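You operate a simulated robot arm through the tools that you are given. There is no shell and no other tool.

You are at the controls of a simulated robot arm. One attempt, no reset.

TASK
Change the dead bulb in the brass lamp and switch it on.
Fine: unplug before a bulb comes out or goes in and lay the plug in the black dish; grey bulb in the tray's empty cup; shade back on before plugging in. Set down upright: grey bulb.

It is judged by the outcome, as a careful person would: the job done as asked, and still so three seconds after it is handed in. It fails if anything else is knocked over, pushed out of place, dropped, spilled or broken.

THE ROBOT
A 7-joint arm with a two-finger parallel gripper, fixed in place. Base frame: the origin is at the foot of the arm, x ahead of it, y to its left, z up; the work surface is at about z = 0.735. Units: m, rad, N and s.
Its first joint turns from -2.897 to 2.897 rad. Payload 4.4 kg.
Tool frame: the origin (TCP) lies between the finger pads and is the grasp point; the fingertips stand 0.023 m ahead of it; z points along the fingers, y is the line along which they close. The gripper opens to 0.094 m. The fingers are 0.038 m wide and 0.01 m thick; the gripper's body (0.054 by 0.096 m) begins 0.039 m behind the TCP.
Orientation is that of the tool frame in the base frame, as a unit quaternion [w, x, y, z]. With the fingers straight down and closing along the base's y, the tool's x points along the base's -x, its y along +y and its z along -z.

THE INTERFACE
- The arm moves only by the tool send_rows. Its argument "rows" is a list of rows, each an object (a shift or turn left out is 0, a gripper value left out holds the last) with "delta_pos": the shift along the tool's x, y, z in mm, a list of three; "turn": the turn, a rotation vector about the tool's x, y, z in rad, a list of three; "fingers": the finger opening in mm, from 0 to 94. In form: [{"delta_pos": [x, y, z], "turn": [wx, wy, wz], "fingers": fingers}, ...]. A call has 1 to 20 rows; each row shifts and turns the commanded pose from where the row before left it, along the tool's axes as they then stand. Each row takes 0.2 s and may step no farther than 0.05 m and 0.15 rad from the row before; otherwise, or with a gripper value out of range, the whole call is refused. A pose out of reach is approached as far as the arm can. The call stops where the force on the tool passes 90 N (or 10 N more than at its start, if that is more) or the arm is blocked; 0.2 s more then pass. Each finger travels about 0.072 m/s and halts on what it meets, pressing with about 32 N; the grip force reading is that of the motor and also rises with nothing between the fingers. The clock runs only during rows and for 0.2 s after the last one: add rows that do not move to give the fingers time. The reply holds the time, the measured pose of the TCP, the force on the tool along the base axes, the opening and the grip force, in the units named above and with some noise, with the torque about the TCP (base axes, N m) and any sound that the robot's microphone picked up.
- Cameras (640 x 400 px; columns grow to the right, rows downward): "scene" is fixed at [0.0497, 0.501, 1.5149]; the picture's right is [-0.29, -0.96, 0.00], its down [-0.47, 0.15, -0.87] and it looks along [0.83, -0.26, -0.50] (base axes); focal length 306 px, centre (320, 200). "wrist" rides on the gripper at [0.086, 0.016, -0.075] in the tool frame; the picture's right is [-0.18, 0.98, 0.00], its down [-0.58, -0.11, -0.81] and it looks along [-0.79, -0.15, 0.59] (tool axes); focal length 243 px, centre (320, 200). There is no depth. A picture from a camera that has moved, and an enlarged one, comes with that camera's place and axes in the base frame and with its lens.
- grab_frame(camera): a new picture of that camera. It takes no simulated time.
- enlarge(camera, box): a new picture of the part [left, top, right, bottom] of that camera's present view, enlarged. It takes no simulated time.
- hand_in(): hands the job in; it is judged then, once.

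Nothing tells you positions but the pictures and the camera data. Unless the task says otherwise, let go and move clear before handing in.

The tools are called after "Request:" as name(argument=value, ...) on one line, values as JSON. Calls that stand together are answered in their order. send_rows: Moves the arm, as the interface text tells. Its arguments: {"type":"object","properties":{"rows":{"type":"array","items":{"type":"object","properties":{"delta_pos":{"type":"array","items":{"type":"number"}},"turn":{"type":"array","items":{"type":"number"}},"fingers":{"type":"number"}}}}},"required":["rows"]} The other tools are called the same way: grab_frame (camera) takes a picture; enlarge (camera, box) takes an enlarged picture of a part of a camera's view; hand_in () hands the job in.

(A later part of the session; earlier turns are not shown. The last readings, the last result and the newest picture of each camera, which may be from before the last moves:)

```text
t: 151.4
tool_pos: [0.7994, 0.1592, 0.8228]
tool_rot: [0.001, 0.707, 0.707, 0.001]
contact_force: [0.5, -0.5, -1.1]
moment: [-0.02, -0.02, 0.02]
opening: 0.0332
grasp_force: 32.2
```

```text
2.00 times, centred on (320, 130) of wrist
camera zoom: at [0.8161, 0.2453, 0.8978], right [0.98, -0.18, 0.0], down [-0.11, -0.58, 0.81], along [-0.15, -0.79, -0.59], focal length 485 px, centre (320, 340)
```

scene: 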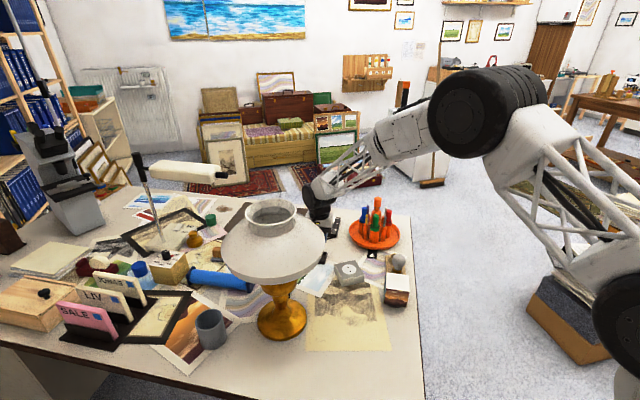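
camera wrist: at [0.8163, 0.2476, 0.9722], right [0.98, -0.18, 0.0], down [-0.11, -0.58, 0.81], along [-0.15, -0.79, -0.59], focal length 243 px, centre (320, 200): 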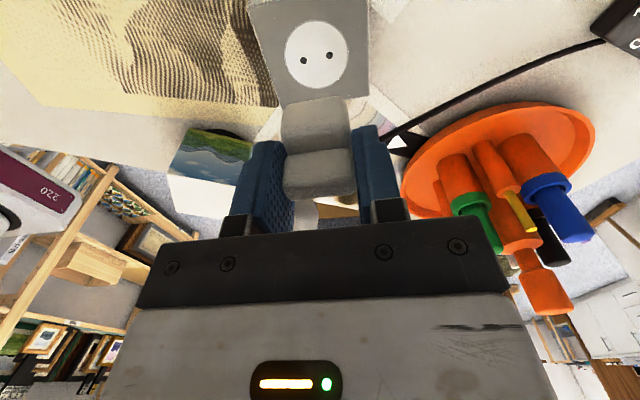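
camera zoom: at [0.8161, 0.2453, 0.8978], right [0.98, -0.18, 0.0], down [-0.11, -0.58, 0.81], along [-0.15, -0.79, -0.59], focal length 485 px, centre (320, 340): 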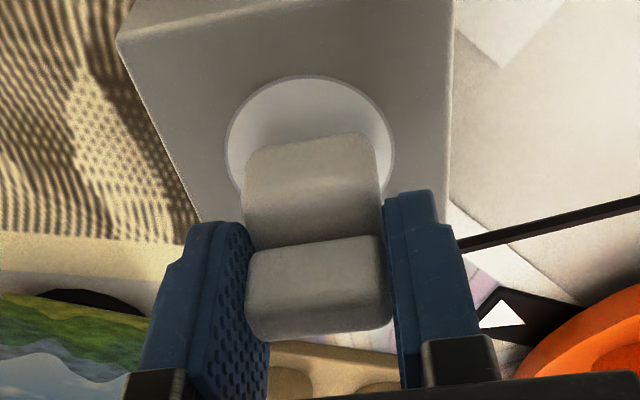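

The plug hangs upright above the socket and needs about 1.5 mm shift. I'll correct and lower in small steps, feeling for the holes.

Request:
send_rows(rows=[{"delta_pos": [1.5, -0.5, 0]}, {"delta_pos": [0, 0, 2]}, {"delta_pos": [0, 0, 0]}])

Request:
send_rows(rows=[{"delta_pos": [0, 0, 2]}, {"delta_pos": [0, 0, 0]}])

Request:
send_rows(rows=[{"delta_pos": [0, 0, 2]}, {"delta_pos": [0, 0, 0]}])

Request:
enlarge(camera="scene", box=[330, 240, 370, 285])

Request:
enlarge(camera="wrist", box=[250, 40, 390, 180])

```text
t: 152.2
tool_pos: [0.7999, 0.1604, 0.8217]
tool_rot: [0.0, 0.706, 0.708, 0.0]
contact_force: [-0.8, 0.2, -1.2]
moment: [0.0, 0.01, -0.01]
opening: 0.0336
grasp_force: 32.0
```

```text
t: 152.8
tool_pos: [0.7985, 0.1603, 0.82]
tool_rot: [0.001, 0.706, 0.708, 0.001]
contact_force: [-0.5, -0.3, -0.4]
moment: [-0.01, -0.02, 0.02]
opening: 0.0334
grasp_force: 32.4
```

```text
t: 153.4
tool_pos: [0.7999, 0.16, 0.8189]
tool_rot: [0.001, 0.707, 0.708, 0.001]
contact_force: [-0.1, 0.7, -0.6]
moment: [0.03, 0.02, 0.01]
opening: 0.0337
grasp_force: 32.5
```

```text
8.89 times, centred on (350, 262) of scene
camera zoom: at [0.0497, 0.501, 1.5149], right [-0.29, -0.96, 0.0], down [-0.47, 0.15, -0.87], along [0.83, -0.26, -0.5], focal length 2717 px, centre (53, -356)
```

zoom: 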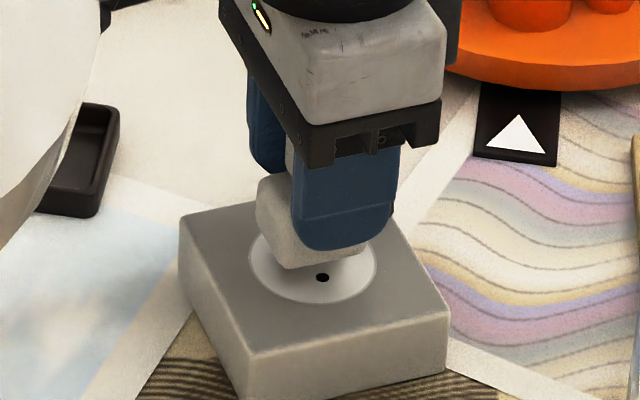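

```text
2.86 times, centred on (320, 110) of wrist
camera zoom: at [0.8164, 0.2464, 0.892], right [0.98, -0.18, 0.0], down [-0.11, -0.58, 0.81], along [-0.15, -0.79, -0.59], focal length 693 px, centre (320, 457)
```

zoom: 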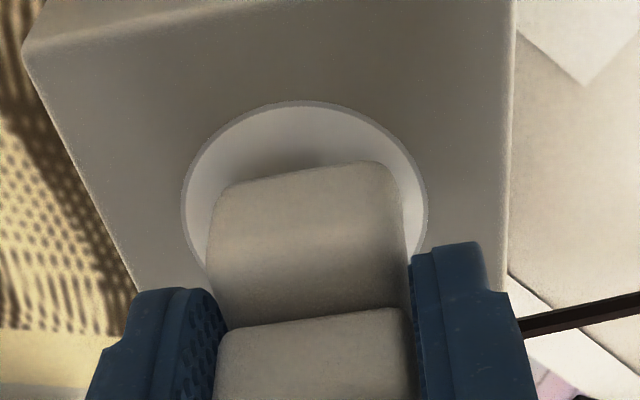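

Request:
send_rows(rows=[{"delta_pos": [0, 0, 2]}, {"delta_pos": [0, 0, 0]}])

Request:
send_rows(rows=[{"delta_pos": [0, 0, 1.5]}, {"delta_pos": [0, 0, 0]}])

Request:
send_rows(rows=[{"delta_pos": [0, 0, 1.5]}, {"delta_pos": [0, 0, 0]}])

```text
t: 154.0
tool_pos: [0.7996, 0.1599, 0.8165]
tool_rot: [0.0, 0.706, 0.708, 0.001]
contact_force: [-0.1, -0.5, -0.5]
moment: [0.0, 0.01, -0.01]
opening: 0.0335
grasp_force: 31.8
```

```text
t: 154.6
tool_pos: [0.8006, 0.1605, 0.8138]
tool_rot: [0.0, 0.706, 0.708, 0.001]
contact_force: [-1.1, 0.3, -0.9]
moment: [0.01, -0.01, 0.0]
opening: 0.0334
grasp_force: 31.9
```

```text
t: 155.2
tool_pos: [0.8005, 0.1592, 0.8132]
tool_rot: [0.001, 0.707, 0.708, 0.001]
contact_force: [0.7, -0.3, -0.9]
moment: [-0.04, -0.02, -0.01]
opening: 0.0334
grasp_force: 32.0
```

Request:
send_rows(rows=[{"delta_pos": [0, 0, 1.5]}, {"delta_pos": [0, 0, 0]}])

Request:
send_rows(rows=[{"delta_pos": [0, 0, 1.5]}, {"delta_pos": [0, 0, 0]}])

Request:
enlarge(camera="scene", box=[330, 240, 370, 285])

Request:
enlarge(camera="wrist", box=[250, 40, 390, 180])

```text
t: 155.8
tool_pos: [0.8014, 0.1583, 0.8122]
tool_rot: [0.001, 0.706, 0.708, 0.0]
contact_force: [-0.6, -0.5, -0.5]
moment: [0.0, -0.01, 0.02]
opening: 0.0338
grasp_force: 31.6
```

```text
t: 156.4
tool_pos: [0.8005, 0.1601, 0.8111]
tool_rot: [0.001, 0.707, 0.707, 0.001]
contact_force: [0.2, -0.1, 0.9]
moment: [-0.07, 0.04, -0.02]
opening: 0.0333
grasp_force: 32.5
```

```text
8.89 times, centred on (350, 262) of scene
camera zoom: at [0.0497, 0.501, 1.5149], right [-0.29, -0.96, 0.0], down [-0.47, 0.15, -0.87], along [0.83, -0.26, -0.5], focal length 2717 px, centre (53, -356)
```

zoom: 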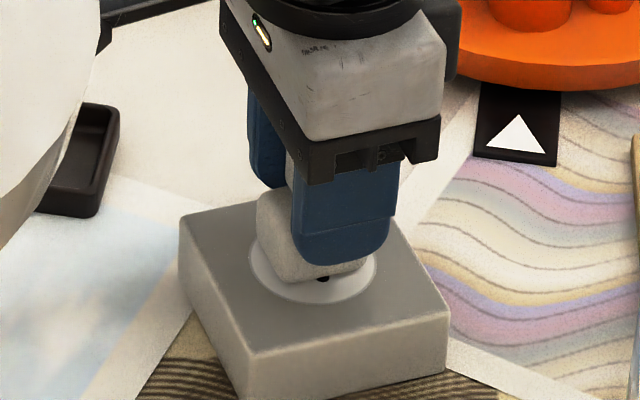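

```text
2.86 times, centred on (320, 110) of wrist
camera zoom: at [0.8169, 0.2458, 0.8839], right [0.98, -0.18, 0.0], down [-0.11, -0.58, 0.81], along [-0.15, -0.79, -0.59], focal length 693 px, centre (320, 457)
```

zoom: 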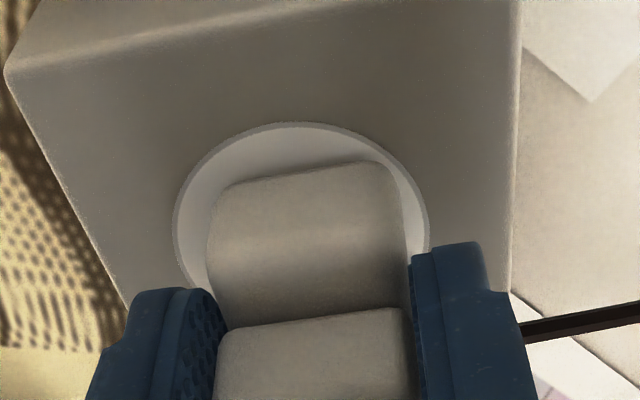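

Request:
send_rows(rows=[{"delta_pos": [0, 0, 1.5]}, {"delta_pos": [0, 0, 0]}])

Request:
send_rows(rows=[{"delta_pos": [0, 0, 1]}, {"delta_pos": [0, 0, 0]}])

Request:
enlarge(camera="scene", box=[330, 240, 370, 285])

```text
t: 157.0
tool_pos: [0.801, 0.1608, 0.8103]
tool_rot: [0.001, 0.707, 0.708, 0.001]
contact_force: [-4.9, -0.7, 23.8]
moment: [-0.16, 0.24, 0.03]
opening: 0.0337
grasp_force: 32.6
```

```text
t: 157.6
tool_pos: [0.8014, 0.1592, 0.8092]
tool_rot: [0.001, 0.706, 0.708, 0.001]
contact_force: [-1.2, 0.0, 28.5]
moment: [-0.01, 0.06, 0.05]
opening: 0.0334
grasp_force: 32.0
```

```text
8.89 times, centred on (350, 262) of scene
camera zoom: at [0.0497, 0.501, 1.5149], right [-0.29, -0.96, 0.0], down [-0.47, 0.15, -0.87], along [0.83, -0.26, -0.5], focal length 2717 px, centre (53, -356)
```

zoom: 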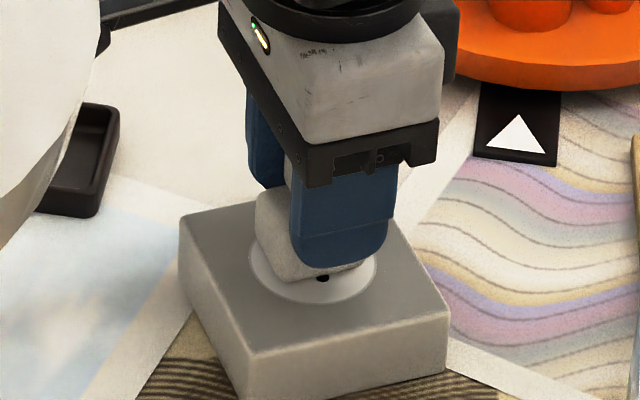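

There's firm contact but the plug isn't fully down, so the pins are probably resting beside the holes. I'll lift a little and zoom under the plug.

Request:
send_rows(rows=[{"delta_pos": [0, 0, -4]}, {"delta_pos": [0, 0, -10]}, {"delta_pos": [0, 0, -6]}, {"delta_pos": [0, 0, 0]}])

Request:
enlarge(camera="scene", box=[338, 248, 362, 272])

Request:
enlarge(camera="wrist", box=[250, 20, 390, 160])

```text
t: 158.6
tool_pos: [0.801, 0.1612, 0.8273]
tool_rot: [0.001, 0.706, 0.708, 0.001]
contact_force: [0.1, 0.2, -0.8]
moment: [-0.07, 0.02, -0.04]
opening: 0.0334
grasp_force: 31.7
```

```text
16.00 times, centred on (350, 260) of scene
camera zoom: at [0.0497, 0.501, 1.5149], right [-0.29, -0.96, 0.0], down [-0.47, 0.15, -0.87], along [0.83, -0.26, -0.5], focal length 4890 px, centre (-160, -760)
```

zoom: 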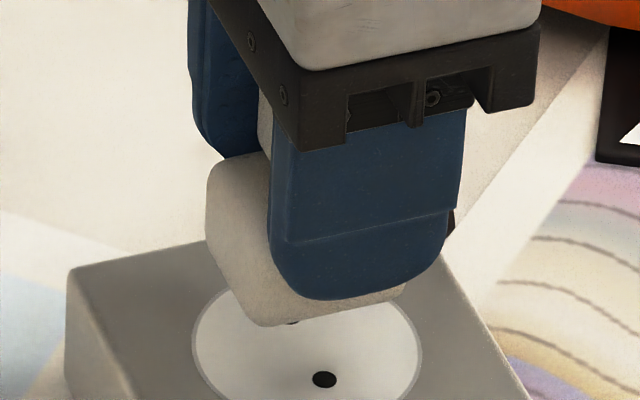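

```text
2.86 times, centred on (320, 90) of wrist
camera zoom: at [0.8169, 0.2467, 0.9005], right [0.98, -0.18, 0.0], down [-0.11, -0.58, 0.81], along [-0.15, -0.79, -0.59], focal length 693 px, centre (320, 514)
```

zoom: 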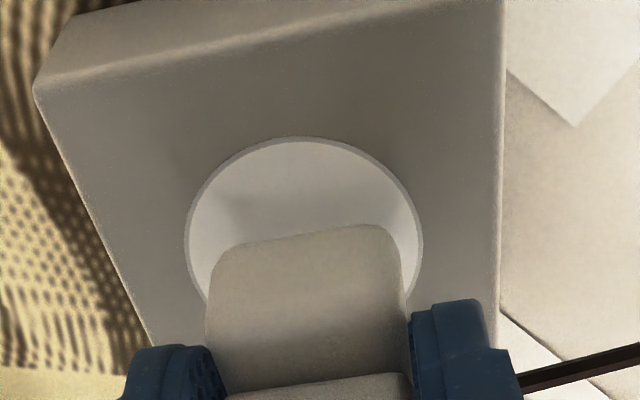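

The holes appear about 3 mm toward −x of the plug's centre. I'll shift that way and try again.

Request:
send_rows(rows=[{"delta_pos": [0, -3, 0]}, {"delta_pos": [0, 0, 6]}, {"delta_pos": [0, 0, 6]}, {"delta_pos": [0, 0, 3]}, {"delta_pos": [0, 0, 0]}])

Request:
enlarge(camera="scene", box=[330, 240, 370, 285])

Request:
enlarge(camera="wrist", box=[220, 30, 420, 230])

```text
t: 159.8
tool_pos: [0.7975, 0.1612, 0.8113]
tool_rot: [0.001, 0.707, 0.708, 0.001]
contact_force: [0.2, 0.6, -2.0]
moment: [-0.04, -0.02, -0.02]
opening: 0.0334
grasp_force: 31.7
```

```text
8.89 times, centred on (350, 262) of scene
camera zoom: at [0.0497, 0.501, 1.5149], right [-0.29, -0.96, 0.0], down [-0.47, 0.15, -0.87], along [0.83, -0.26, -0.5], focal length 2717 px, centre (53, -356)
```

zoom: 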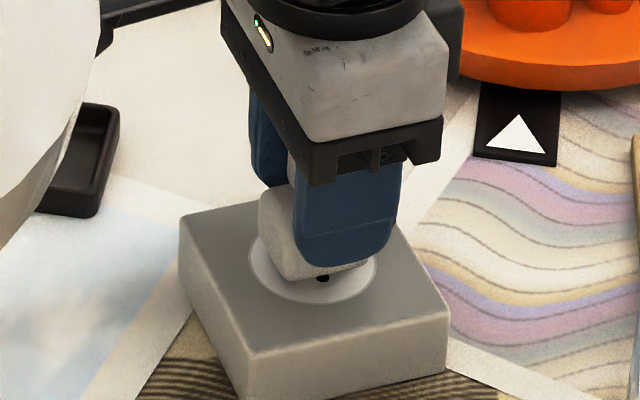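

```text
2.00 times, centred on (320, 130) of wrist
camera zoom: at [0.814, 0.2463, 0.8859], right [0.98, -0.18, 0.0], down [-0.11, -0.58, 0.81], along [-0.15, -0.79, -0.59], focal length 485 px, centre (320, 340)
```

zoom: 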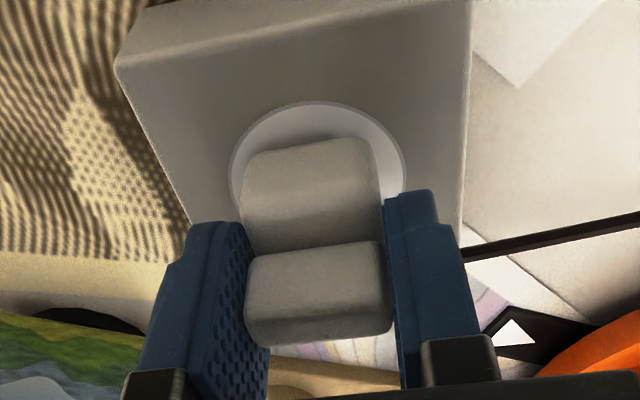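

Request:
send_rows(rows=[{"delta_pos": [0, 0, 1.5]}, {"delta_pos": [0, 0, 0]}])

Request:
send_rows(rows=[{"delta_pos": [0, 0, 1]}, {"delta_pos": [0, 0, 0]}])

Request:
send_rows(rows=[{"delta_pos": [0, 0, 1]}, {"delta_pos": [0, 0, 0]}])

```text
t: 160.4
tool_pos: [0.7962, 0.1606, 0.811]
tool_rot: [0.001, 0.707, 0.708, 0.001]
contact_force: [0.4, -0.5, -0.9]
moment: [0.03, 0.03, 0.02]
opening: 0.0337
grasp_force: 32.3
```

```text
t: 161.0
tool_pos: [0.7979, 0.1591, 0.8106]
tool_rot: [0.001, 0.706, 0.708, 0.001]
contact_force: [-0.3, 0.1, -0.5]
moment: [-0.01, 0.0, -0.02]
opening: 0.0335
grasp_force: 32.1
```

```text
t: 161.6
tool_pos: [0.7985, 0.1605, 0.8084]
tool_rot: [0.0, 0.706, 0.708, 0.001]
contact_force: [0.3, -0.6, -0.8]
moment: [-0.04, -0.01, -0.01]
opening: 0.0338
grasp_force: 32.0
```

Request:
send_rows(rows=[{"delta_pos": [0, 0, 1]}, {"delta_pos": [0, 0, 0]}])

Request:
send_rows(rows=[{"delta_pos": [0, 0, 1]}, {"delta_pos": [0, 0, 0]}])

Request:
enlarge(camera="scene", box=[330, 240, 370, 285])

```text
t: 162.2
tool_pos: [0.7969, 0.1597, 0.8082]
tool_rot: [0.001, 0.706, 0.708, 0.001]
contact_force: [0.1, -0.2, 1.7]
moment: [0.02, 0.02, -0.03]
opening: 0.0336
grasp_force: 32.1
```

```text
t: 162.8
tool_pos: [0.7962, 0.1608, 0.8086]
tool_rot: [0.001, 0.706, 0.708, 0.001]
contact_force: [-17.3, -2.0, 27.6]
moment: [-0.06, 0.4, -0.01]
opening: 0.0334
grasp_force: 31.4
heard: snap
```

```text
8.89 times, centred on (350, 262) of scene
camera zoom: at [0.0497, 0.501, 1.5149], right [-0.29, -0.96, 0.0], down [-0.47, 0.15, -0.87], along [0.83, -0.26, -0.5], focal length 2717 px, centre (53, -356)
```

zoom: 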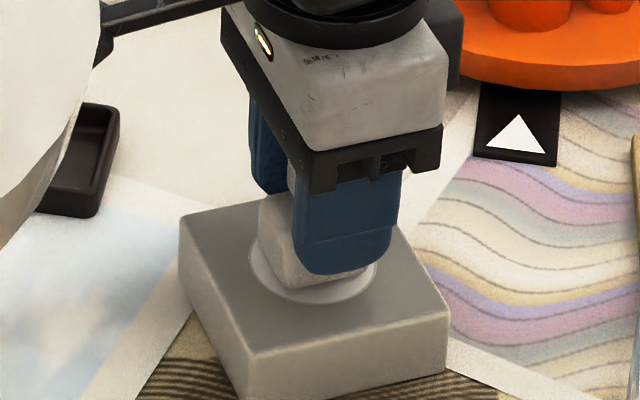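

A snap was heard and the plug is flush on the disc. I'll relieve the preload slightly and release gently.

Request:
send_rows(rows=[{"delta_pos": [0, -0.6, 0]}, {"delta_pos": [0, 0, 0]}])

Request:
enlarge(camera="scene", box=[215, 180, 345, 310])

```text
t: 163.4
tool_pos: [0.7959, 0.1594, 0.8072]
tool_rot: [0.001, 0.706, 0.708, 0.002]
contact_force: [1.6, -6.5, 26.0]
moment: [-0.06, 0.08, 0.01]
opening: 0.0337
grasp_force: 31.7
```

```text
3.08 times, centred on (280, 245) of scene
camera zoom: at [0.0497, 0.501, 1.5149], right [-0.29, -0.96, 0.0], down [-0.47, 0.15, -0.87], along [0.83, -0.26, -0.5], focal length 940 px, centre (443, 62)
```

zoom: 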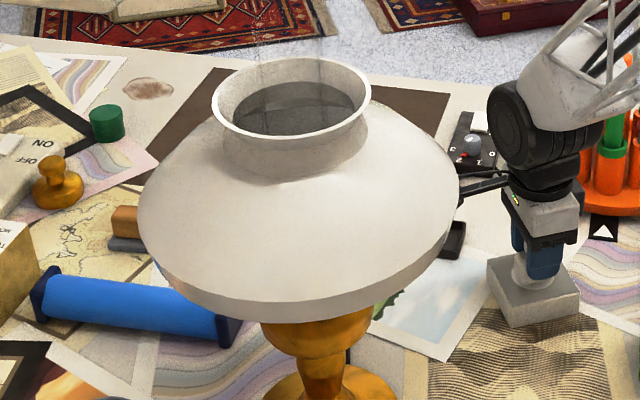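

Preload relieved. Now I'll open and lift straight up.

Request:
send_rows(rows=[{"fingers": 38}, {"fingers": 46}, {"fingers": 54}, {"delta_pos": [0, 0, -10]}, {"delta_pos": [0, 0, -25]}, {"delta_pos": [0, 0, -30]}, {"delta_pos": [0, 0, -30]}, {"delta_pos": [0, 0, 0]}])

Request:
enlarge(camera="scene", box=[325, 245, 375, 295])

Request:
grab_frame(camera="wrist")

Request:
grab_frame(camera="scene")

```text
t: 165.2
tool_pos: [0.7964, 0.1573, 0.9034]
tool_rot: [0.0, 0.706, 0.709, 0.001]
contact_force: [1.6, 0.2, 0.5]
moment: [-0.02, -0.01, 0.02]
opening: 0.0541
grasp_force: 0.1
```

```text
8.00 times, centred on (350, 270) of scene
camera zoom: at [0.0497, 0.501, 1.5149], right [-0.29, -0.96, 0.0], down [-0.47, 0.15, -0.87], along [0.83, -0.26, -0.5], focal length 2445 px, centre (80, -360)
```

zoom: 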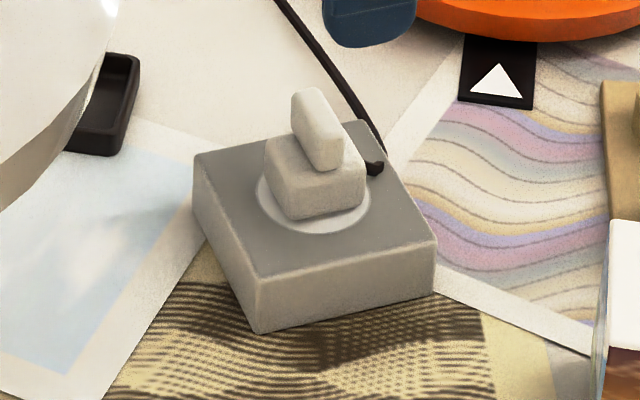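

```text
taken
camera wrist: at [0.8124, 0.2438, 0.9773], right [0.98, -0.18, 0.0], down [-0.11, -0.58, 0.81], along [-0.15, -0.79, -0.59], focal length 243 px, centre (320, 200)
```

wrist: 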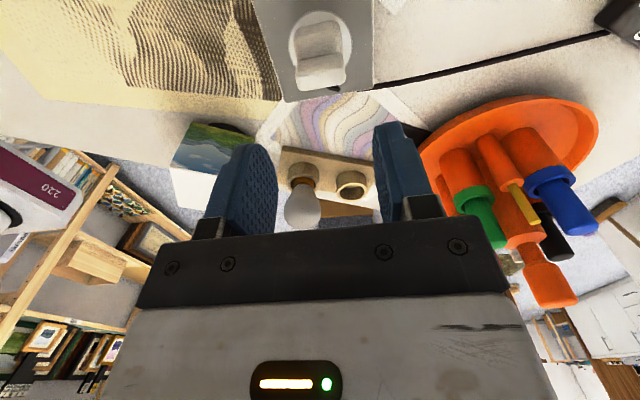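

```text
taken
```

scene: 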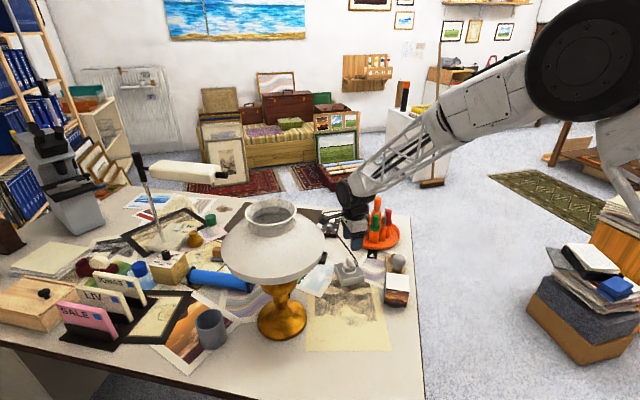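

The plug is back exactly as at the start. Now the switch: I'll rotate back to standard yaw and move toward the switch box for a close look at the rocker.

Request:
send_rows(rows=[{"turn": [0, 0, -0.1428], "delta_pos": [0, 0, -20]}, {"turn": [0, 0, -0.1428], "delta_pos": [0, 0, -20]}, {"turn": [0, 0, -0.1428]}, {"turn": [0, 0, -0.1428]}, {"turn": [0, 0, -0.1428]}, {"turn": [0, 0, -0.1428]}, {"turn": [0, 0, -0.1428]}, {"turn": [0, 0, -0.1428]}, {"turn": [0, 0, -0.1428]}, {"turn": [0, 0, -0.1428]}, {"turn": [0, 0, -0.1428]}, {"delta_pos": [-40, -5, 0]}, {"delta_pos": [-40, -10, 0]}, {"delta_pos": [-40, -10, 0]}, {"delta_pos": [0, 0, 0]}])

Request:
grab_frame(camera="wrist")

Request:
enlarge(camera="wrist", box=[290, 60, 410, 160])

```text
t: 168.4
tool_pos: [0.9189, 0.1359, 0.9401]
tool_rot: [0.001, -0.001, 1.0, 0.0]
contact_force: [0.7, -0.3, 0.2]
moment: [0.02, 0.02, 0.02]
opening: 0.0542
grasp_force: 0.1
```

```text
taken
camera wrist: at [0.8345, 0.1504, 1.0142], right [0.18, 0.98, 0.0], down [0.58, -0.11, 0.81], along [0.79, -0.15, -0.59], focal length 243 px, centre (320, 200)
```

wrist: 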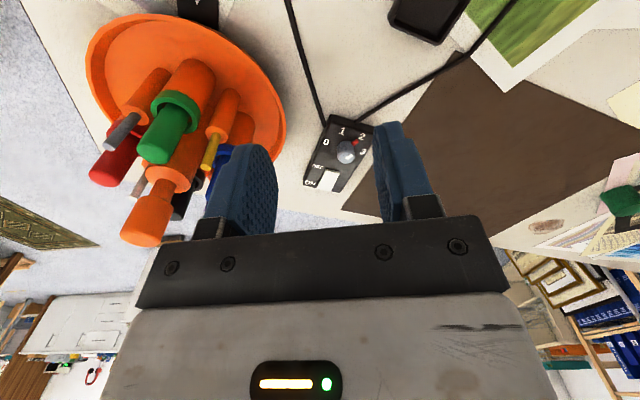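

```text
4.00 times, centred on (350, 110) of wrist
camera zoom: at [0.8345, 0.1504, 1.0142], right [0.18, 0.98, 0.0], down [0.58, -0.11, 0.81], along [0.79, -0.15, -0.59], focal length 970 px, centre (200, 560)
```

zoom: 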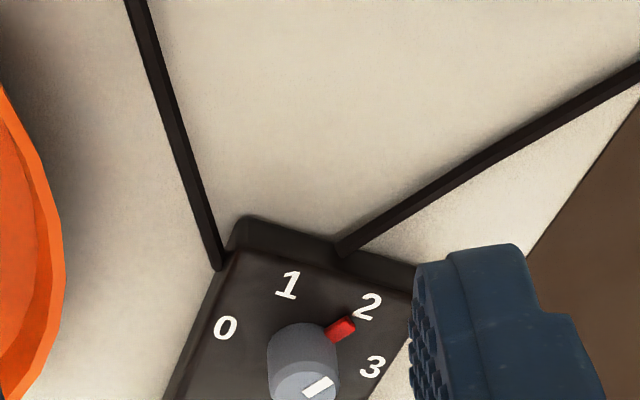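

Request:
enlarge(camera="wrist", box=[295, 105, 385, 205])

Request:
enlarge(camera="scene", box=[320, 212, 345, 240])

```text
4.00 times, centred on (340, 155) of wrist
camera zoom: at [0.8345, 0.1504, 1.0142], right [0.18, 0.98, 0.0], down [0.58, -0.11, 0.81], along [0.79, -0.15, -0.59], focal length 970 px, centre (240, 380)
```

zoom: 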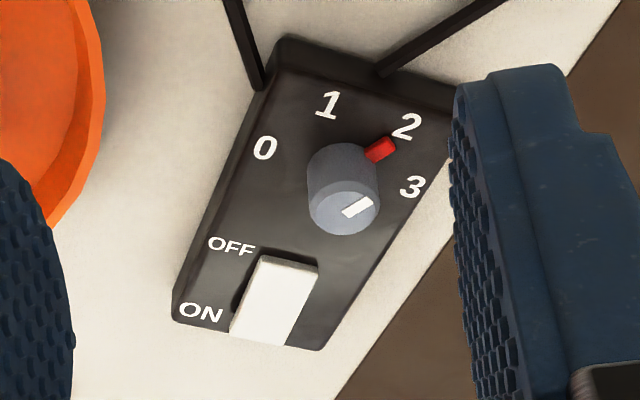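

```text
14.29 times, centred on (332, 226) of scene
camera zoom: at [0.0497, 0.501, 1.5149], right [-0.29, -0.96, 0.0], down [-0.47, 0.15, -0.87], along [0.83, -0.26, -0.5], focal length 4366 px, centre (141, -171)
```

zoom: 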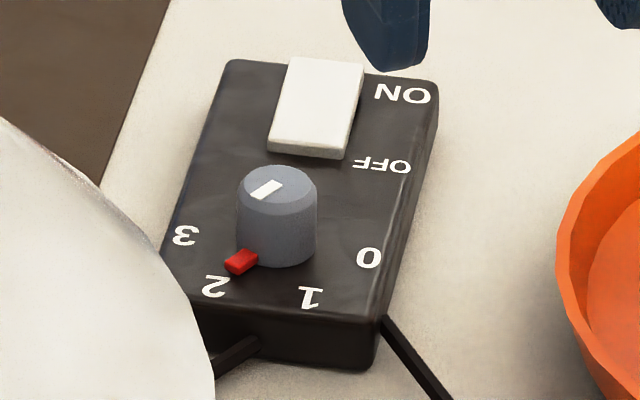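

The rocker's ON end is the raised one (≈(1.150, 0.100, 0.761)), so it is OFF. It's beyond straight-down reach, so I'll turn the camera to the side, close the fingers, tilt them outward, and test how far I can extend at a safe height.

Request:
send_rows(rows=[{"turn": [0, 0, 0.1428], "fingers": 0}, {"turn": [0, 0, 0.1428]}, {"turn": [0, 0, 0.1428]}, {"turn": [0, 0, 0.1428]}, {"turn": [0, 0, 0.1428]}, {"turn": [0, 0, 0.1428]}, {"turn": [0, 0, 0.1428]}, {"turn": [0, 0, 0.1428]}, {"turn": [0, 0, 0.1428]}, {"turn": [0, 0, 0.1428]}, {"turn": [0, 0, 0.1428]}, {"turn": [-0.131, 0, 0]}, {"turn": [-0.131, 0, 0]}, {"turn": [-0.131, 0, 0]}, {"turn": [-0.131, 0, 0]}, {"turn": [-0.131, 0, 0]}, {"turn": [-0.131, 0, 0]}])

Request:
grab_frame(camera="scene")

Request:
grab_frame(camera="wrist")

```text
t: 172.0
tool_pos: [0.919, 0.136, 0.9499]
tool_rot: [0.275, 0.65, 0.653, 0.276]
contact_force: [1.4, 0.3, 8.6]
moment: [-0.02, 0.41, 0.04]
opening: 0.0001
grasp_force: 32.3
```

```text
taken
```

scene: 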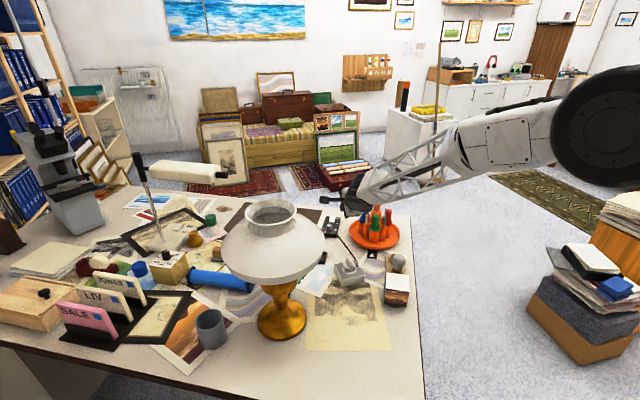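

```text
taken
camera wrist: at [0.877, 0.2212, 1.0129], right [0.69, -0.18, 0.7], down [-0.65, -0.58, 0.48], along [0.32, -0.79, -0.52], focal length 243 px, centre (320, 200)
```

wrist: 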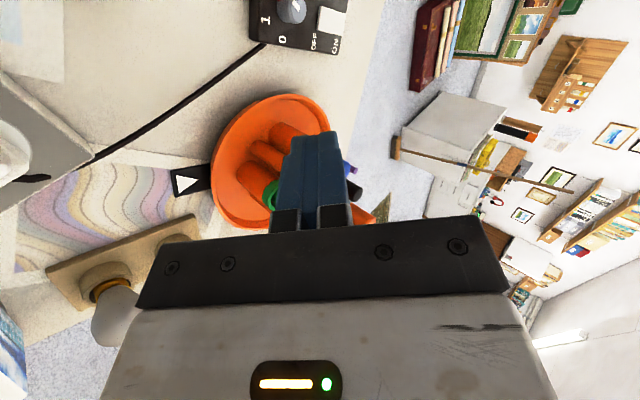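

A small upward force shows something under the hand is being touched, likely a pen top. I'll raise immediately and check the pens.

Request:
send_rows(rows=[{"delta_pos": [0, 24, -24]}, {"delta_pos": [0, 24, -24]}, {"delta_pos": [0, 0, 0]}])

Request:
enlarge(camera="scene", box=[310, 180, 410, 270])

Request:
grab_frame(camera="wrist")

```text
t: 172.8
tool_pos: [0.9118, 0.1363, 1.012]
tool_rot: [0.271, 0.652, 0.654, 0.272]
contact_force: [0.0, 0.0, -0.5]
moment: [-0.01, -0.03, 0.02]
opening: 0.0001
grasp_force: 31.7
```

```text
4.44 times, centred on (360, 225) of scene
camera zoom: at [0.0497, 0.501, 1.5149], right [-0.29, -0.96, 0.0], down [-0.47, 0.15, -0.87], along [0.83, -0.26, -0.5], focal length 1358 px, centre (142, 89)
```

zoom: 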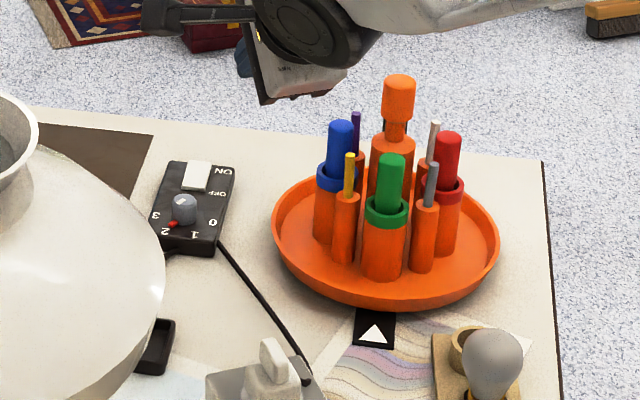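

```text
taken
camera wrist: at [0.8728, 0.2213, 1.0741], right [0.69, -0.18, 0.7], down [-0.65, -0.58, 0.49], along [0.32, -0.79, -0.52], focal length 243 px, centre (320, 200)
```

wrist: 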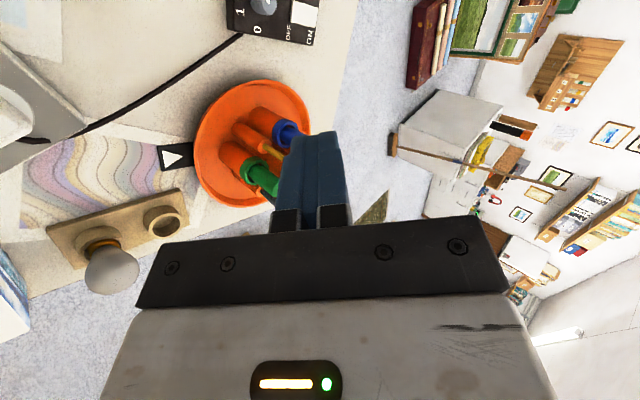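

The pens are all still standing as before. I'll extend outward at this safe height to test reach.

Request:
send_rows(rows=[{"delta_pos": [0, 31.8, 31.8]}, {"delta_pos": [0, 31.8, 31.8]}, {"delta_pos": [-5, 31.8, 31.8]}, {"delta_pos": [-10, 31.8, 31.8]}, {"delta_pos": [-5, 31.8, 31.8]}, {"delta_pos": [0, 0, 0]}])

Request:
grab_frame(camera="wrist")

Request:
grab_frame(camera="scene")

```text
t: 174.2
tool_pos: [1.1374, 0.1176, 1.009]
tool_rot: [0.271, 0.652, 0.653, 0.273]
contact_force: [0.2, -0.5, 0.4]
moment: [0.05, 0.03, -0.02]
opening: 0.0002
grasp_force: 32.1
```

```text
taken
camera wrist: at [1.0974, 0.202, 1.0723], right [0.69, -0.18, 0.7], down [-0.65, -0.58, 0.49], along [0.32, -0.79, -0.52], focal length 243 px, centre (320, 200)
```

wrist: 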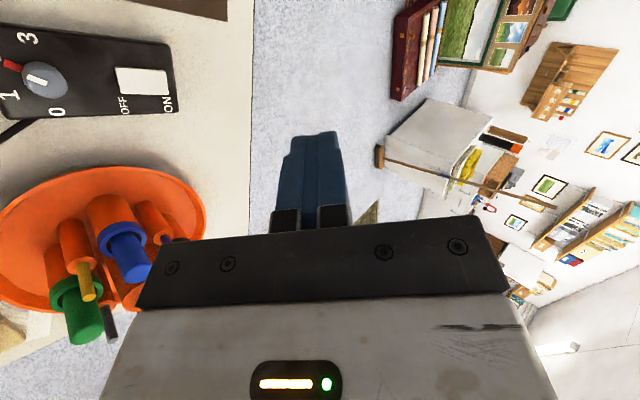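

```text
taken
```

scene: 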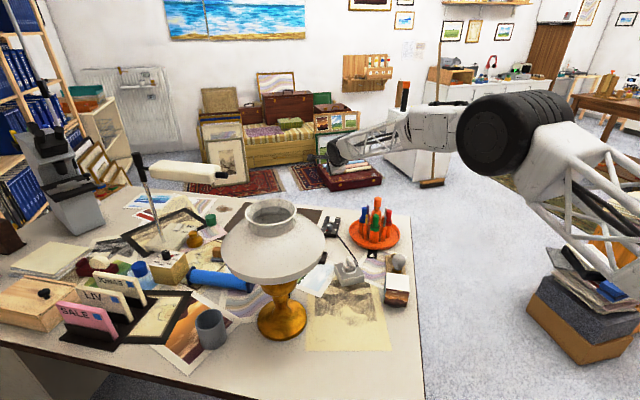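

Reach is fine. I'll enlarge the rocker from here to pin down its position.

Request:
enlarge(camera="wrist", box=[0, 10, 200, 140])

Request:
enlarge(camera="scene", box=[320, 190, 380, 250])

```text
3.08 times, centred on (100, 75) of wrist
camera zoom: at [1.0974, 0.202, 1.0723], right [0.69, -0.18, 0.7], down [-0.65, -0.58, 0.49], along [0.32, -0.79, -0.52], focal length 746 px, centre (997, 585)
```

zoom: 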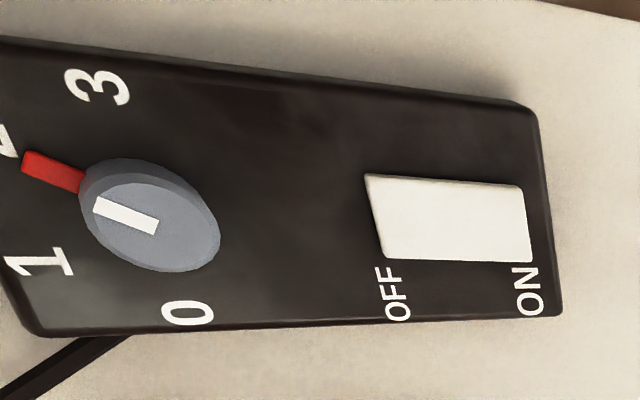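

```text
6.67 times, centred on (350, 220) of scene
camera zoom: at [0.0497, 0.501, 1.5149], right [-0.29, -0.96, 0.0], down [-0.47, 0.15, -0.87], along [0.83, -0.26, -0.5], focal length 2038 px, centre (120, 67)
```

zoom: 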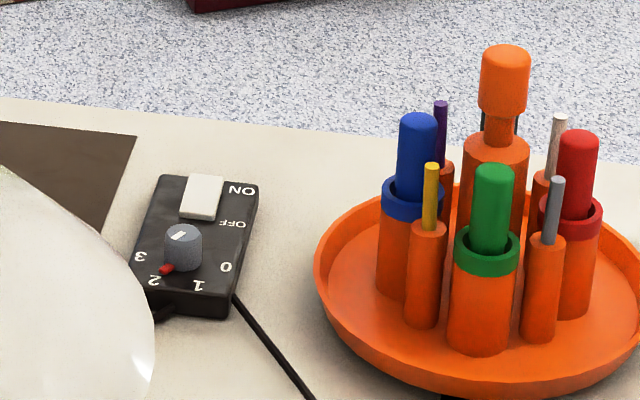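

The rocker runs from (1.113, 0.119) at OFF to (1.149, 0.099) at ON. I'll shift over the ON end and descend in stages with force checks.

Request:
send_rows(rows=[{"delta_pos": [-14.6, -3.1, -3.1]}, {"delta_pos": [0, -21, 21]}, {"delta_pos": [0, -21, 21]}, {"delta_pos": [0, -21, 21]}, {"delta_pos": [0, 0, 0]}])

Request:
grab_frame(camera="scene")

Request:
grab_frame(camera="wrist")

Request:
enlarge(camera="scene", box=[310, 150, 410, 260])

```text
t: 175.4
tool_pos: [1.1351, 0.1021, 0.9235]
tool_rot: [0.272, 0.652, 0.653, 0.272]
contact_force: [-0.2, -0.2, 0.6]
moment: [0.05, 0.0, -0.02]
opening: 0.0
grasp_force: 31.5
```

```text
taken
```

scene: 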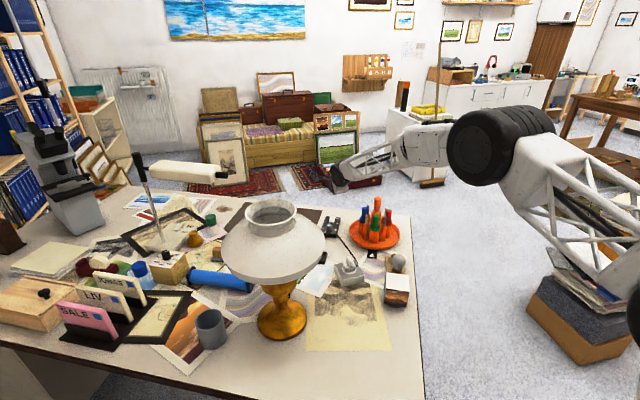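

```text
taken
camera wrist: at [1.0946, 0.1874, 0.9857], right [0.69, -0.18, 0.7], down [-0.65, -0.58, 0.49], along [0.32, -0.79, -0.52], focal length 243 px, centre (320, 200)
```

wrist: 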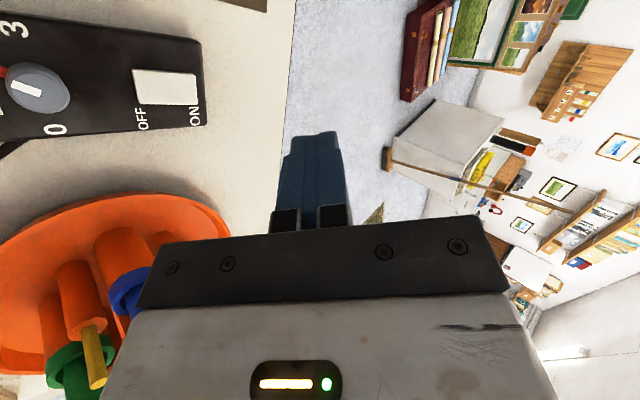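

```text
3.64 times, centred on (360, 205) of scene
camera zoom: at [0.0497, 0.501, 1.5149], right [-0.29, -0.96, 0.0], down [-0.47, 0.15, -0.87], along [0.83, -0.26, -0.5], focal length 1111 px, centre (174, 182)
```

zoom: 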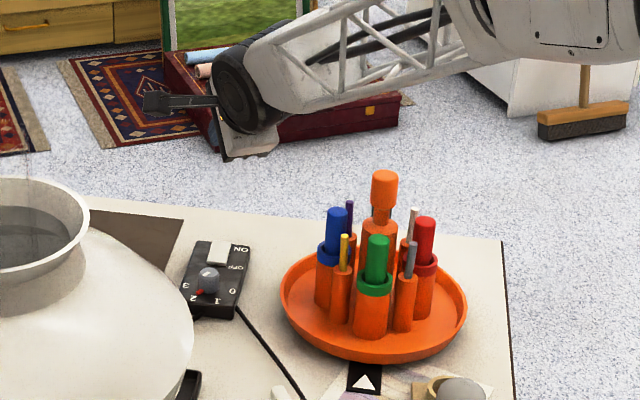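

To keep the hand clear of the dial, I'll steepen the tool to about 30° from vertical and check it still reaches.

Request:
send_rows(rows=[{"turn": [0.13, 0, 0]}, {"turn": [0.13, 0, 0]}, {"delta_pos": [0, 0, 0]}, {"delta_pos": [0, 0, 0]}])

Request:
grab_frame(camera="wrist")

Request:
enlarge(camera="scene", box=[310, 150, 410, 260])

```text
t: 176.4
tool_pos: [1.1356, 0.102, 0.9214]
tool_rot: [0.184, 0.682, 0.683, 0.185]
contact_force: [-0.1, 0.5, 0.3]
moment: [0.01, 0.05, -0.02]
opening: 0.0
grasp_force: 32.4
```

```text
taken
camera wrist: at [1.1128, 0.1879, 0.9938], right [0.85, -0.18, 0.5], down [-0.5, -0.58, 0.64], along [0.17, -0.79, -0.59], focal length 243 px, centre (320, 200)
```

wrist: 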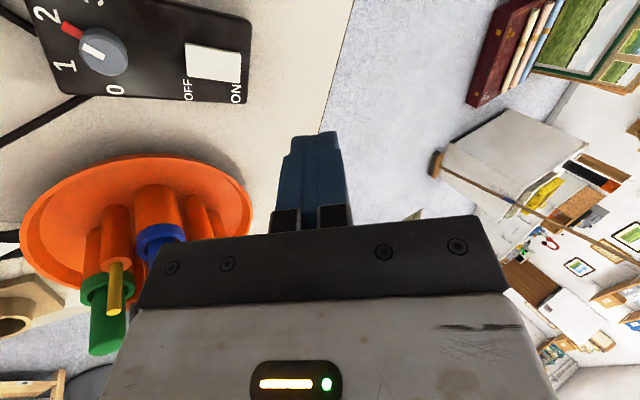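

```text
3.64 times, centred on (360, 205) of scene
camera zoom: at [0.0497, 0.501, 1.5149], right [-0.29, -0.96, 0.0], down [-0.47, 0.15, -0.87], along [0.83, -0.26, -0.5], focal length 1111 px, centre (174, 182)
```

zoom: 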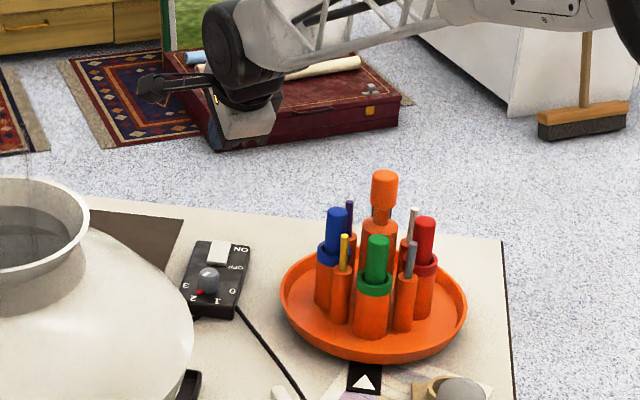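

It still reaches easily. I'll steepen once more to about 22° and then descend in stages over the ON end.

Request:
send_rows(rows=[{"turn": [0.14, 0, 0]}, {"delta_pos": [0, 0, 0]}, {"delta_pos": [0, 0, 0]}])

Request:
enlarge(camera="wrist", box=[120, 0, 340, 170])

```text
t: 177.2
tool_pos: [1.1381, 0.1021, 0.9224]
tool_rot: [0.136, 0.693, 0.695, 0.136]
contact_force: [-0.4, 0.2, -0.5]
moment: [-0.01, -0.04, 0.0]
opening: 0.0
grasp_force: 31.9
```

```text
2.35 times, centred on (230, 85) of wrist
camera zoom: at [1.1244, 0.1878, 0.9968], right [0.91, -0.18, 0.37], down [-0.4, -0.58, 0.7], along [0.09, -0.79, -0.6], focal length 571 px, centre (532, 471)
```

zoom: 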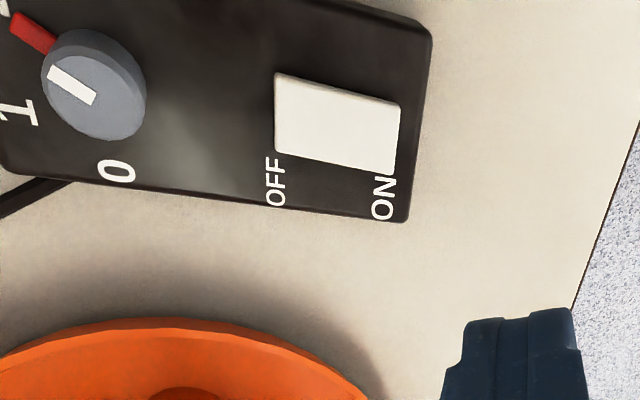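

Request:
send_rows(rows=[{"delta_pos": [2, 0.9, 0.4]}, {"delta_pos": [0, -15.1, 37]}, {"delta_pos": [0, -15.1, 37]}, {"delta_pos": [0, -9.5, 23.2]}, {"delta_pos": [0, 0, 0]}])

Request:
grab_frame(camera="wrist")

Request:
enlarge(camera="scene", box=[310, 160, 410, 260])

```text
t: 178.4
tool_pos: [1.1361, 0.1013, 0.8182]
tool_rot: [0.137, 0.694, 0.694, 0.137]
contact_force: [-0.2, 0.3, -0.2]
moment: [-0.03, 0.04, -0.02]
opening: 0.0002
grasp_force: 31.6
```

```text
taken
camera wrist: at [1.1237, 0.1876, 0.8928], right [0.91, -0.18, 0.37], down [-0.4, -0.58, 0.7], along [0.09, -0.79, -0.6], focal length 243 px, centre (320, 200)
```

wrist: 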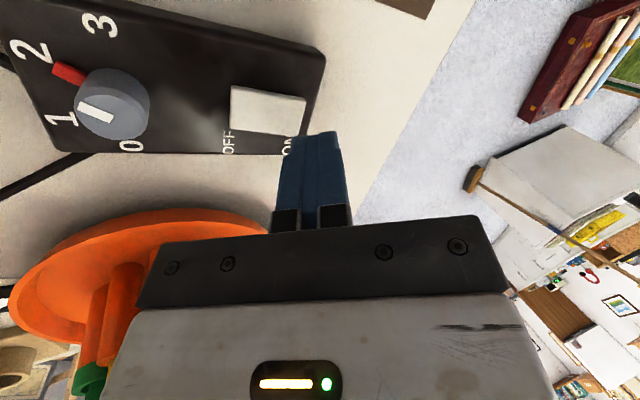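

```text
4.00 times, centred on (360, 210) of scene
camera zoom: at [0.0497, 0.501, 1.5149], right [-0.29, -0.96, 0.0], down [-0.47, 0.15, -0.87], along [0.83, -0.26, -0.5], focal length 1222 px, centre (160, 160)
```

zoom: 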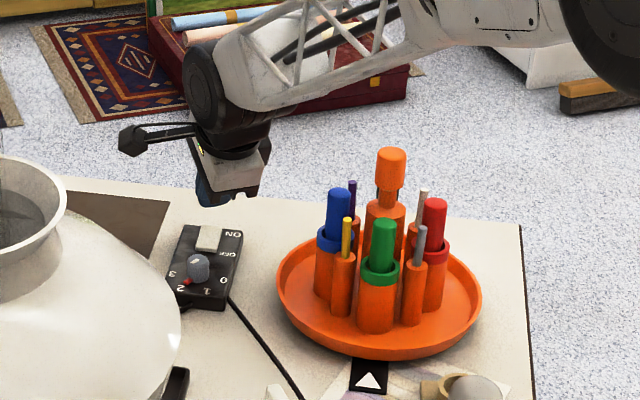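

Request:
send_rows(rows=[{"delta_pos": [2.5, 1.9, 0.8]}, {"delta_pos": [0, -5.7, 13.9]}, {"delta_pos": [0, -3.8, 9.3]}, {"delta_pos": [0, 0, 0]}])

Request:
enlarge(camera="wrist", box=[200, 60, 380, 200])

Request:
enlarge(camera="scene", box=[310, 190, 370, 250])

```text
t: 179.4
tool_pos: [1.1384, 0.1062, 0.7937]
tool_rot: [0.136, 0.694, 0.694, 0.137]
contact_force: [0.7, 0.1, -0.2]
moment: [0.01, 0.01, -0.02]
opening: 0.0002
grasp_force: 32.2
```

```text
2.86 times, centred on (290, 130) of wrist
camera zoom: at [1.1266, 0.192, 0.8671], right [0.91, -0.18, 0.37], down [-0.41, -0.58, 0.7], along [0.09, -0.79, -0.6], focal length 693 px, centre (406, 400)
```

zoom: 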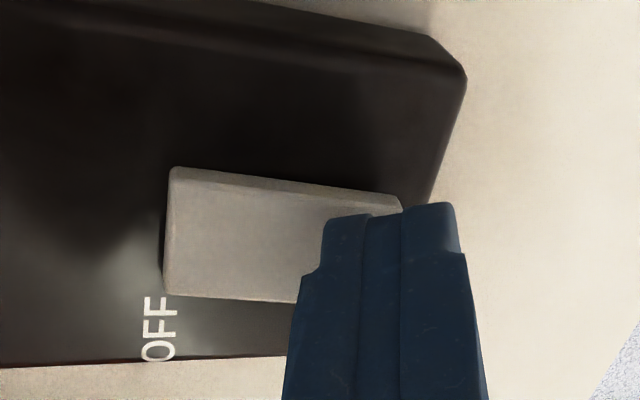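

```text
6.67 times, centred on (340, 220) of scene
camera zoom: at [0.0497, 0.501, 1.5149], right [-0.29, -0.96, 0.0], down [-0.47, 0.15, -0.87], along [0.83, -0.26, -0.5], focal length 2038 px, centre (187, 67)
```

zoom: 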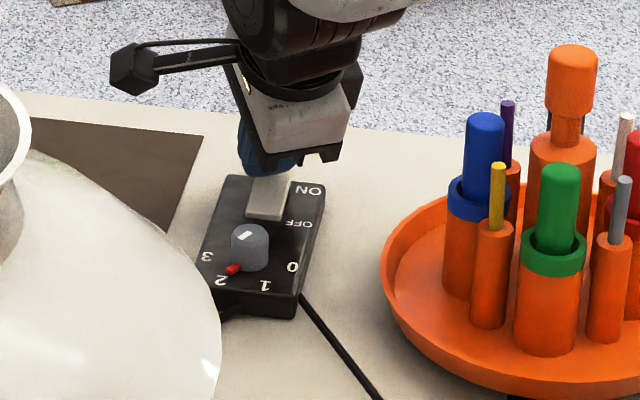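

The closed fingertips sit over the ON half of the rocker. Pressing down in small steps.

Request:
send_rows(rows=[{"delta_pos": [0, -1.5, 3.7]}, {"delta_pos": [0, -0.76, 1.85]}, {"delta_pos": [0, 0, 0]}])

Request:
send_rows(rows=[{"delta_pos": [0, -0.76, 1.85]}, {"delta_pos": [0, 0, 0]}])

Request:
send_rows(rows=[{"delta_pos": [0, -0.76, 1.85]}, {"delta_pos": [0, 0, 0]}])

```text
t: 180.2
tool_pos: [1.1389, 0.1054, 0.7871]
tool_rot: [0.136, 0.693, 0.695, 0.137]
contact_force: [-0.2, -0.7, 1.4]
moment: [0.01, 0.01, -0.01]
opening: 0.0002
grasp_force: 32.4
```

```text
t: 180.8
tool_pos: [1.1411, 0.1049, 0.7857]
tool_rot: [0.137, 0.693, 0.694, 0.137]
contact_force: [-6.5, 4.7, 15.3]
moment: [0.33, 0.12, 0.06]
opening: 0.0001
grasp_force: 32.5
```

```text
t: 181.4
tool_pos: [1.1396, 0.1055, 0.7861]
tool_rot: [0.138, 0.693, 0.694, 0.139]
contact_force: [2.5, 4.9, 33.7]
moment: [0.53, -0.12, -0.07]
opening: 0.0
grasp_force: 31.9
```

Request:
send_rows(rows=[{"delta_pos": [0, -0.57, 1.39]}, {"delta_pos": [0, 0, 0]}])

Request:
enlarge(camera="wrist", box=[200, 60, 380, 200])

Request:
enlarge(camera="scene", box=[320, 205, 350, 240])

```text
t: 182.0
tool_pos: [1.1401, 0.1053, 0.7861]
tool_rot: [0.138, 0.692, 0.694, 0.139]
contact_force: [-18.1, -9.7, 68.5]
moment: [0.53, 0.45, 0.23]
opening: 0.0
grasp_force: 32.1
```

```text
2.86 times, centred on (290, 130) of wrist
camera zoom: at [1.1278, 0.191, 0.86], right [0.91, -0.18, 0.38], down [-0.41, -0.58, 0.7], along [0.09, -0.79, -0.6], focal length 693 px, centre (406, 400)
```

zoom: 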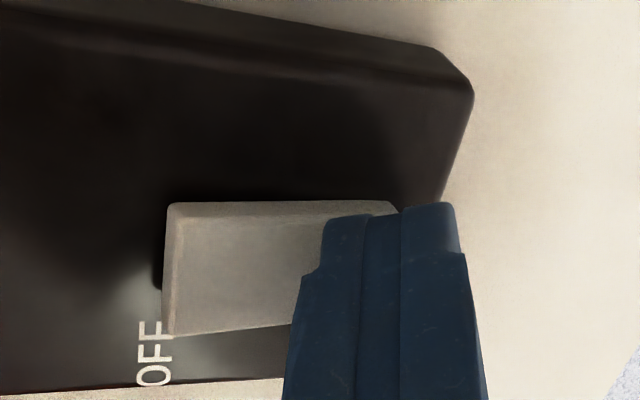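

```text
11.43 times, centred on (335, 222) of scene
camera zoom: at [0.0497, 0.501, 1.5149], right [-0.29, -0.96, 0.0], down [-0.47, 0.15, -0.87], along [0.83, -0.26, -0.5], focal length 3493 px, centre (149, -57)
```

zoom: 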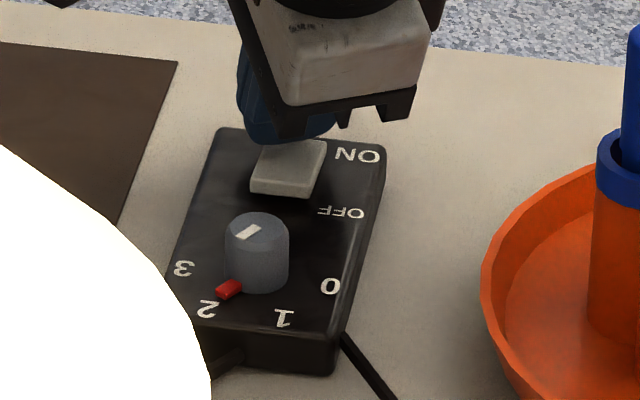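

The shade is now glowing and the rocker has tipped to ON. I'll lift off straight up.

Request:
send_rows(rows=[{"delta_pos": [0, 3.8, -9.3]}, {"delta_pos": [0, 7.6, -18.5]}, {"delta_pos": [0, 15.1, -37]}, {"delta_pos": [0, 15.1, -37]}, {"delta_pos": [0, 15.1, -37]}, {"delta_pos": [0, 0, 0]}])

Request:
grab_frame(camera="scene")

Request:
enlarge(camera="scene", box=[310, 190, 390, 270])

```text
t: 183.4
tool_pos: [1.1411, 0.1069, 0.9315]
tool_rot: [0.136, 0.694, 0.694, 0.136]
contact_force: [0.0, -0.3, 0.0]
moment: [0.02, 0.01, 0.0]
opening: 0.0
grasp_force: 31.5
```

```text
taken
```

scene: 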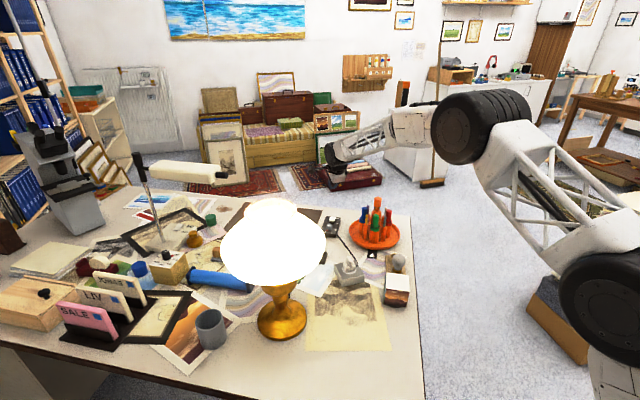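

```text
5.00 times, centred on (350, 230) of scene
camera zoom: at [0.0497, 0.501, 1.5149], right [-0.29, -0.96, 0.0], down [-0.47, 0.15, -0.87], along [0.83, -0.26, -0.5], focal length 1528 px, centre (170, 50)
```

zoom: 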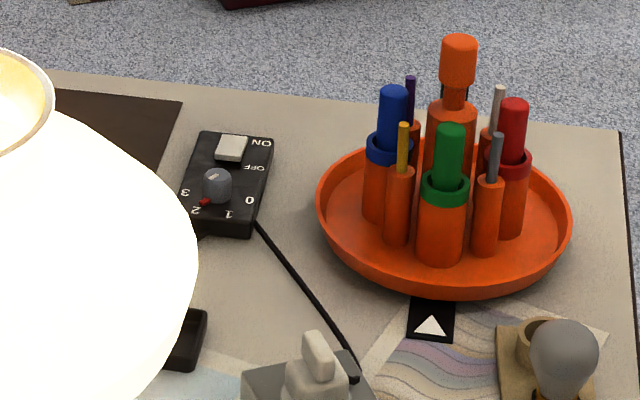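

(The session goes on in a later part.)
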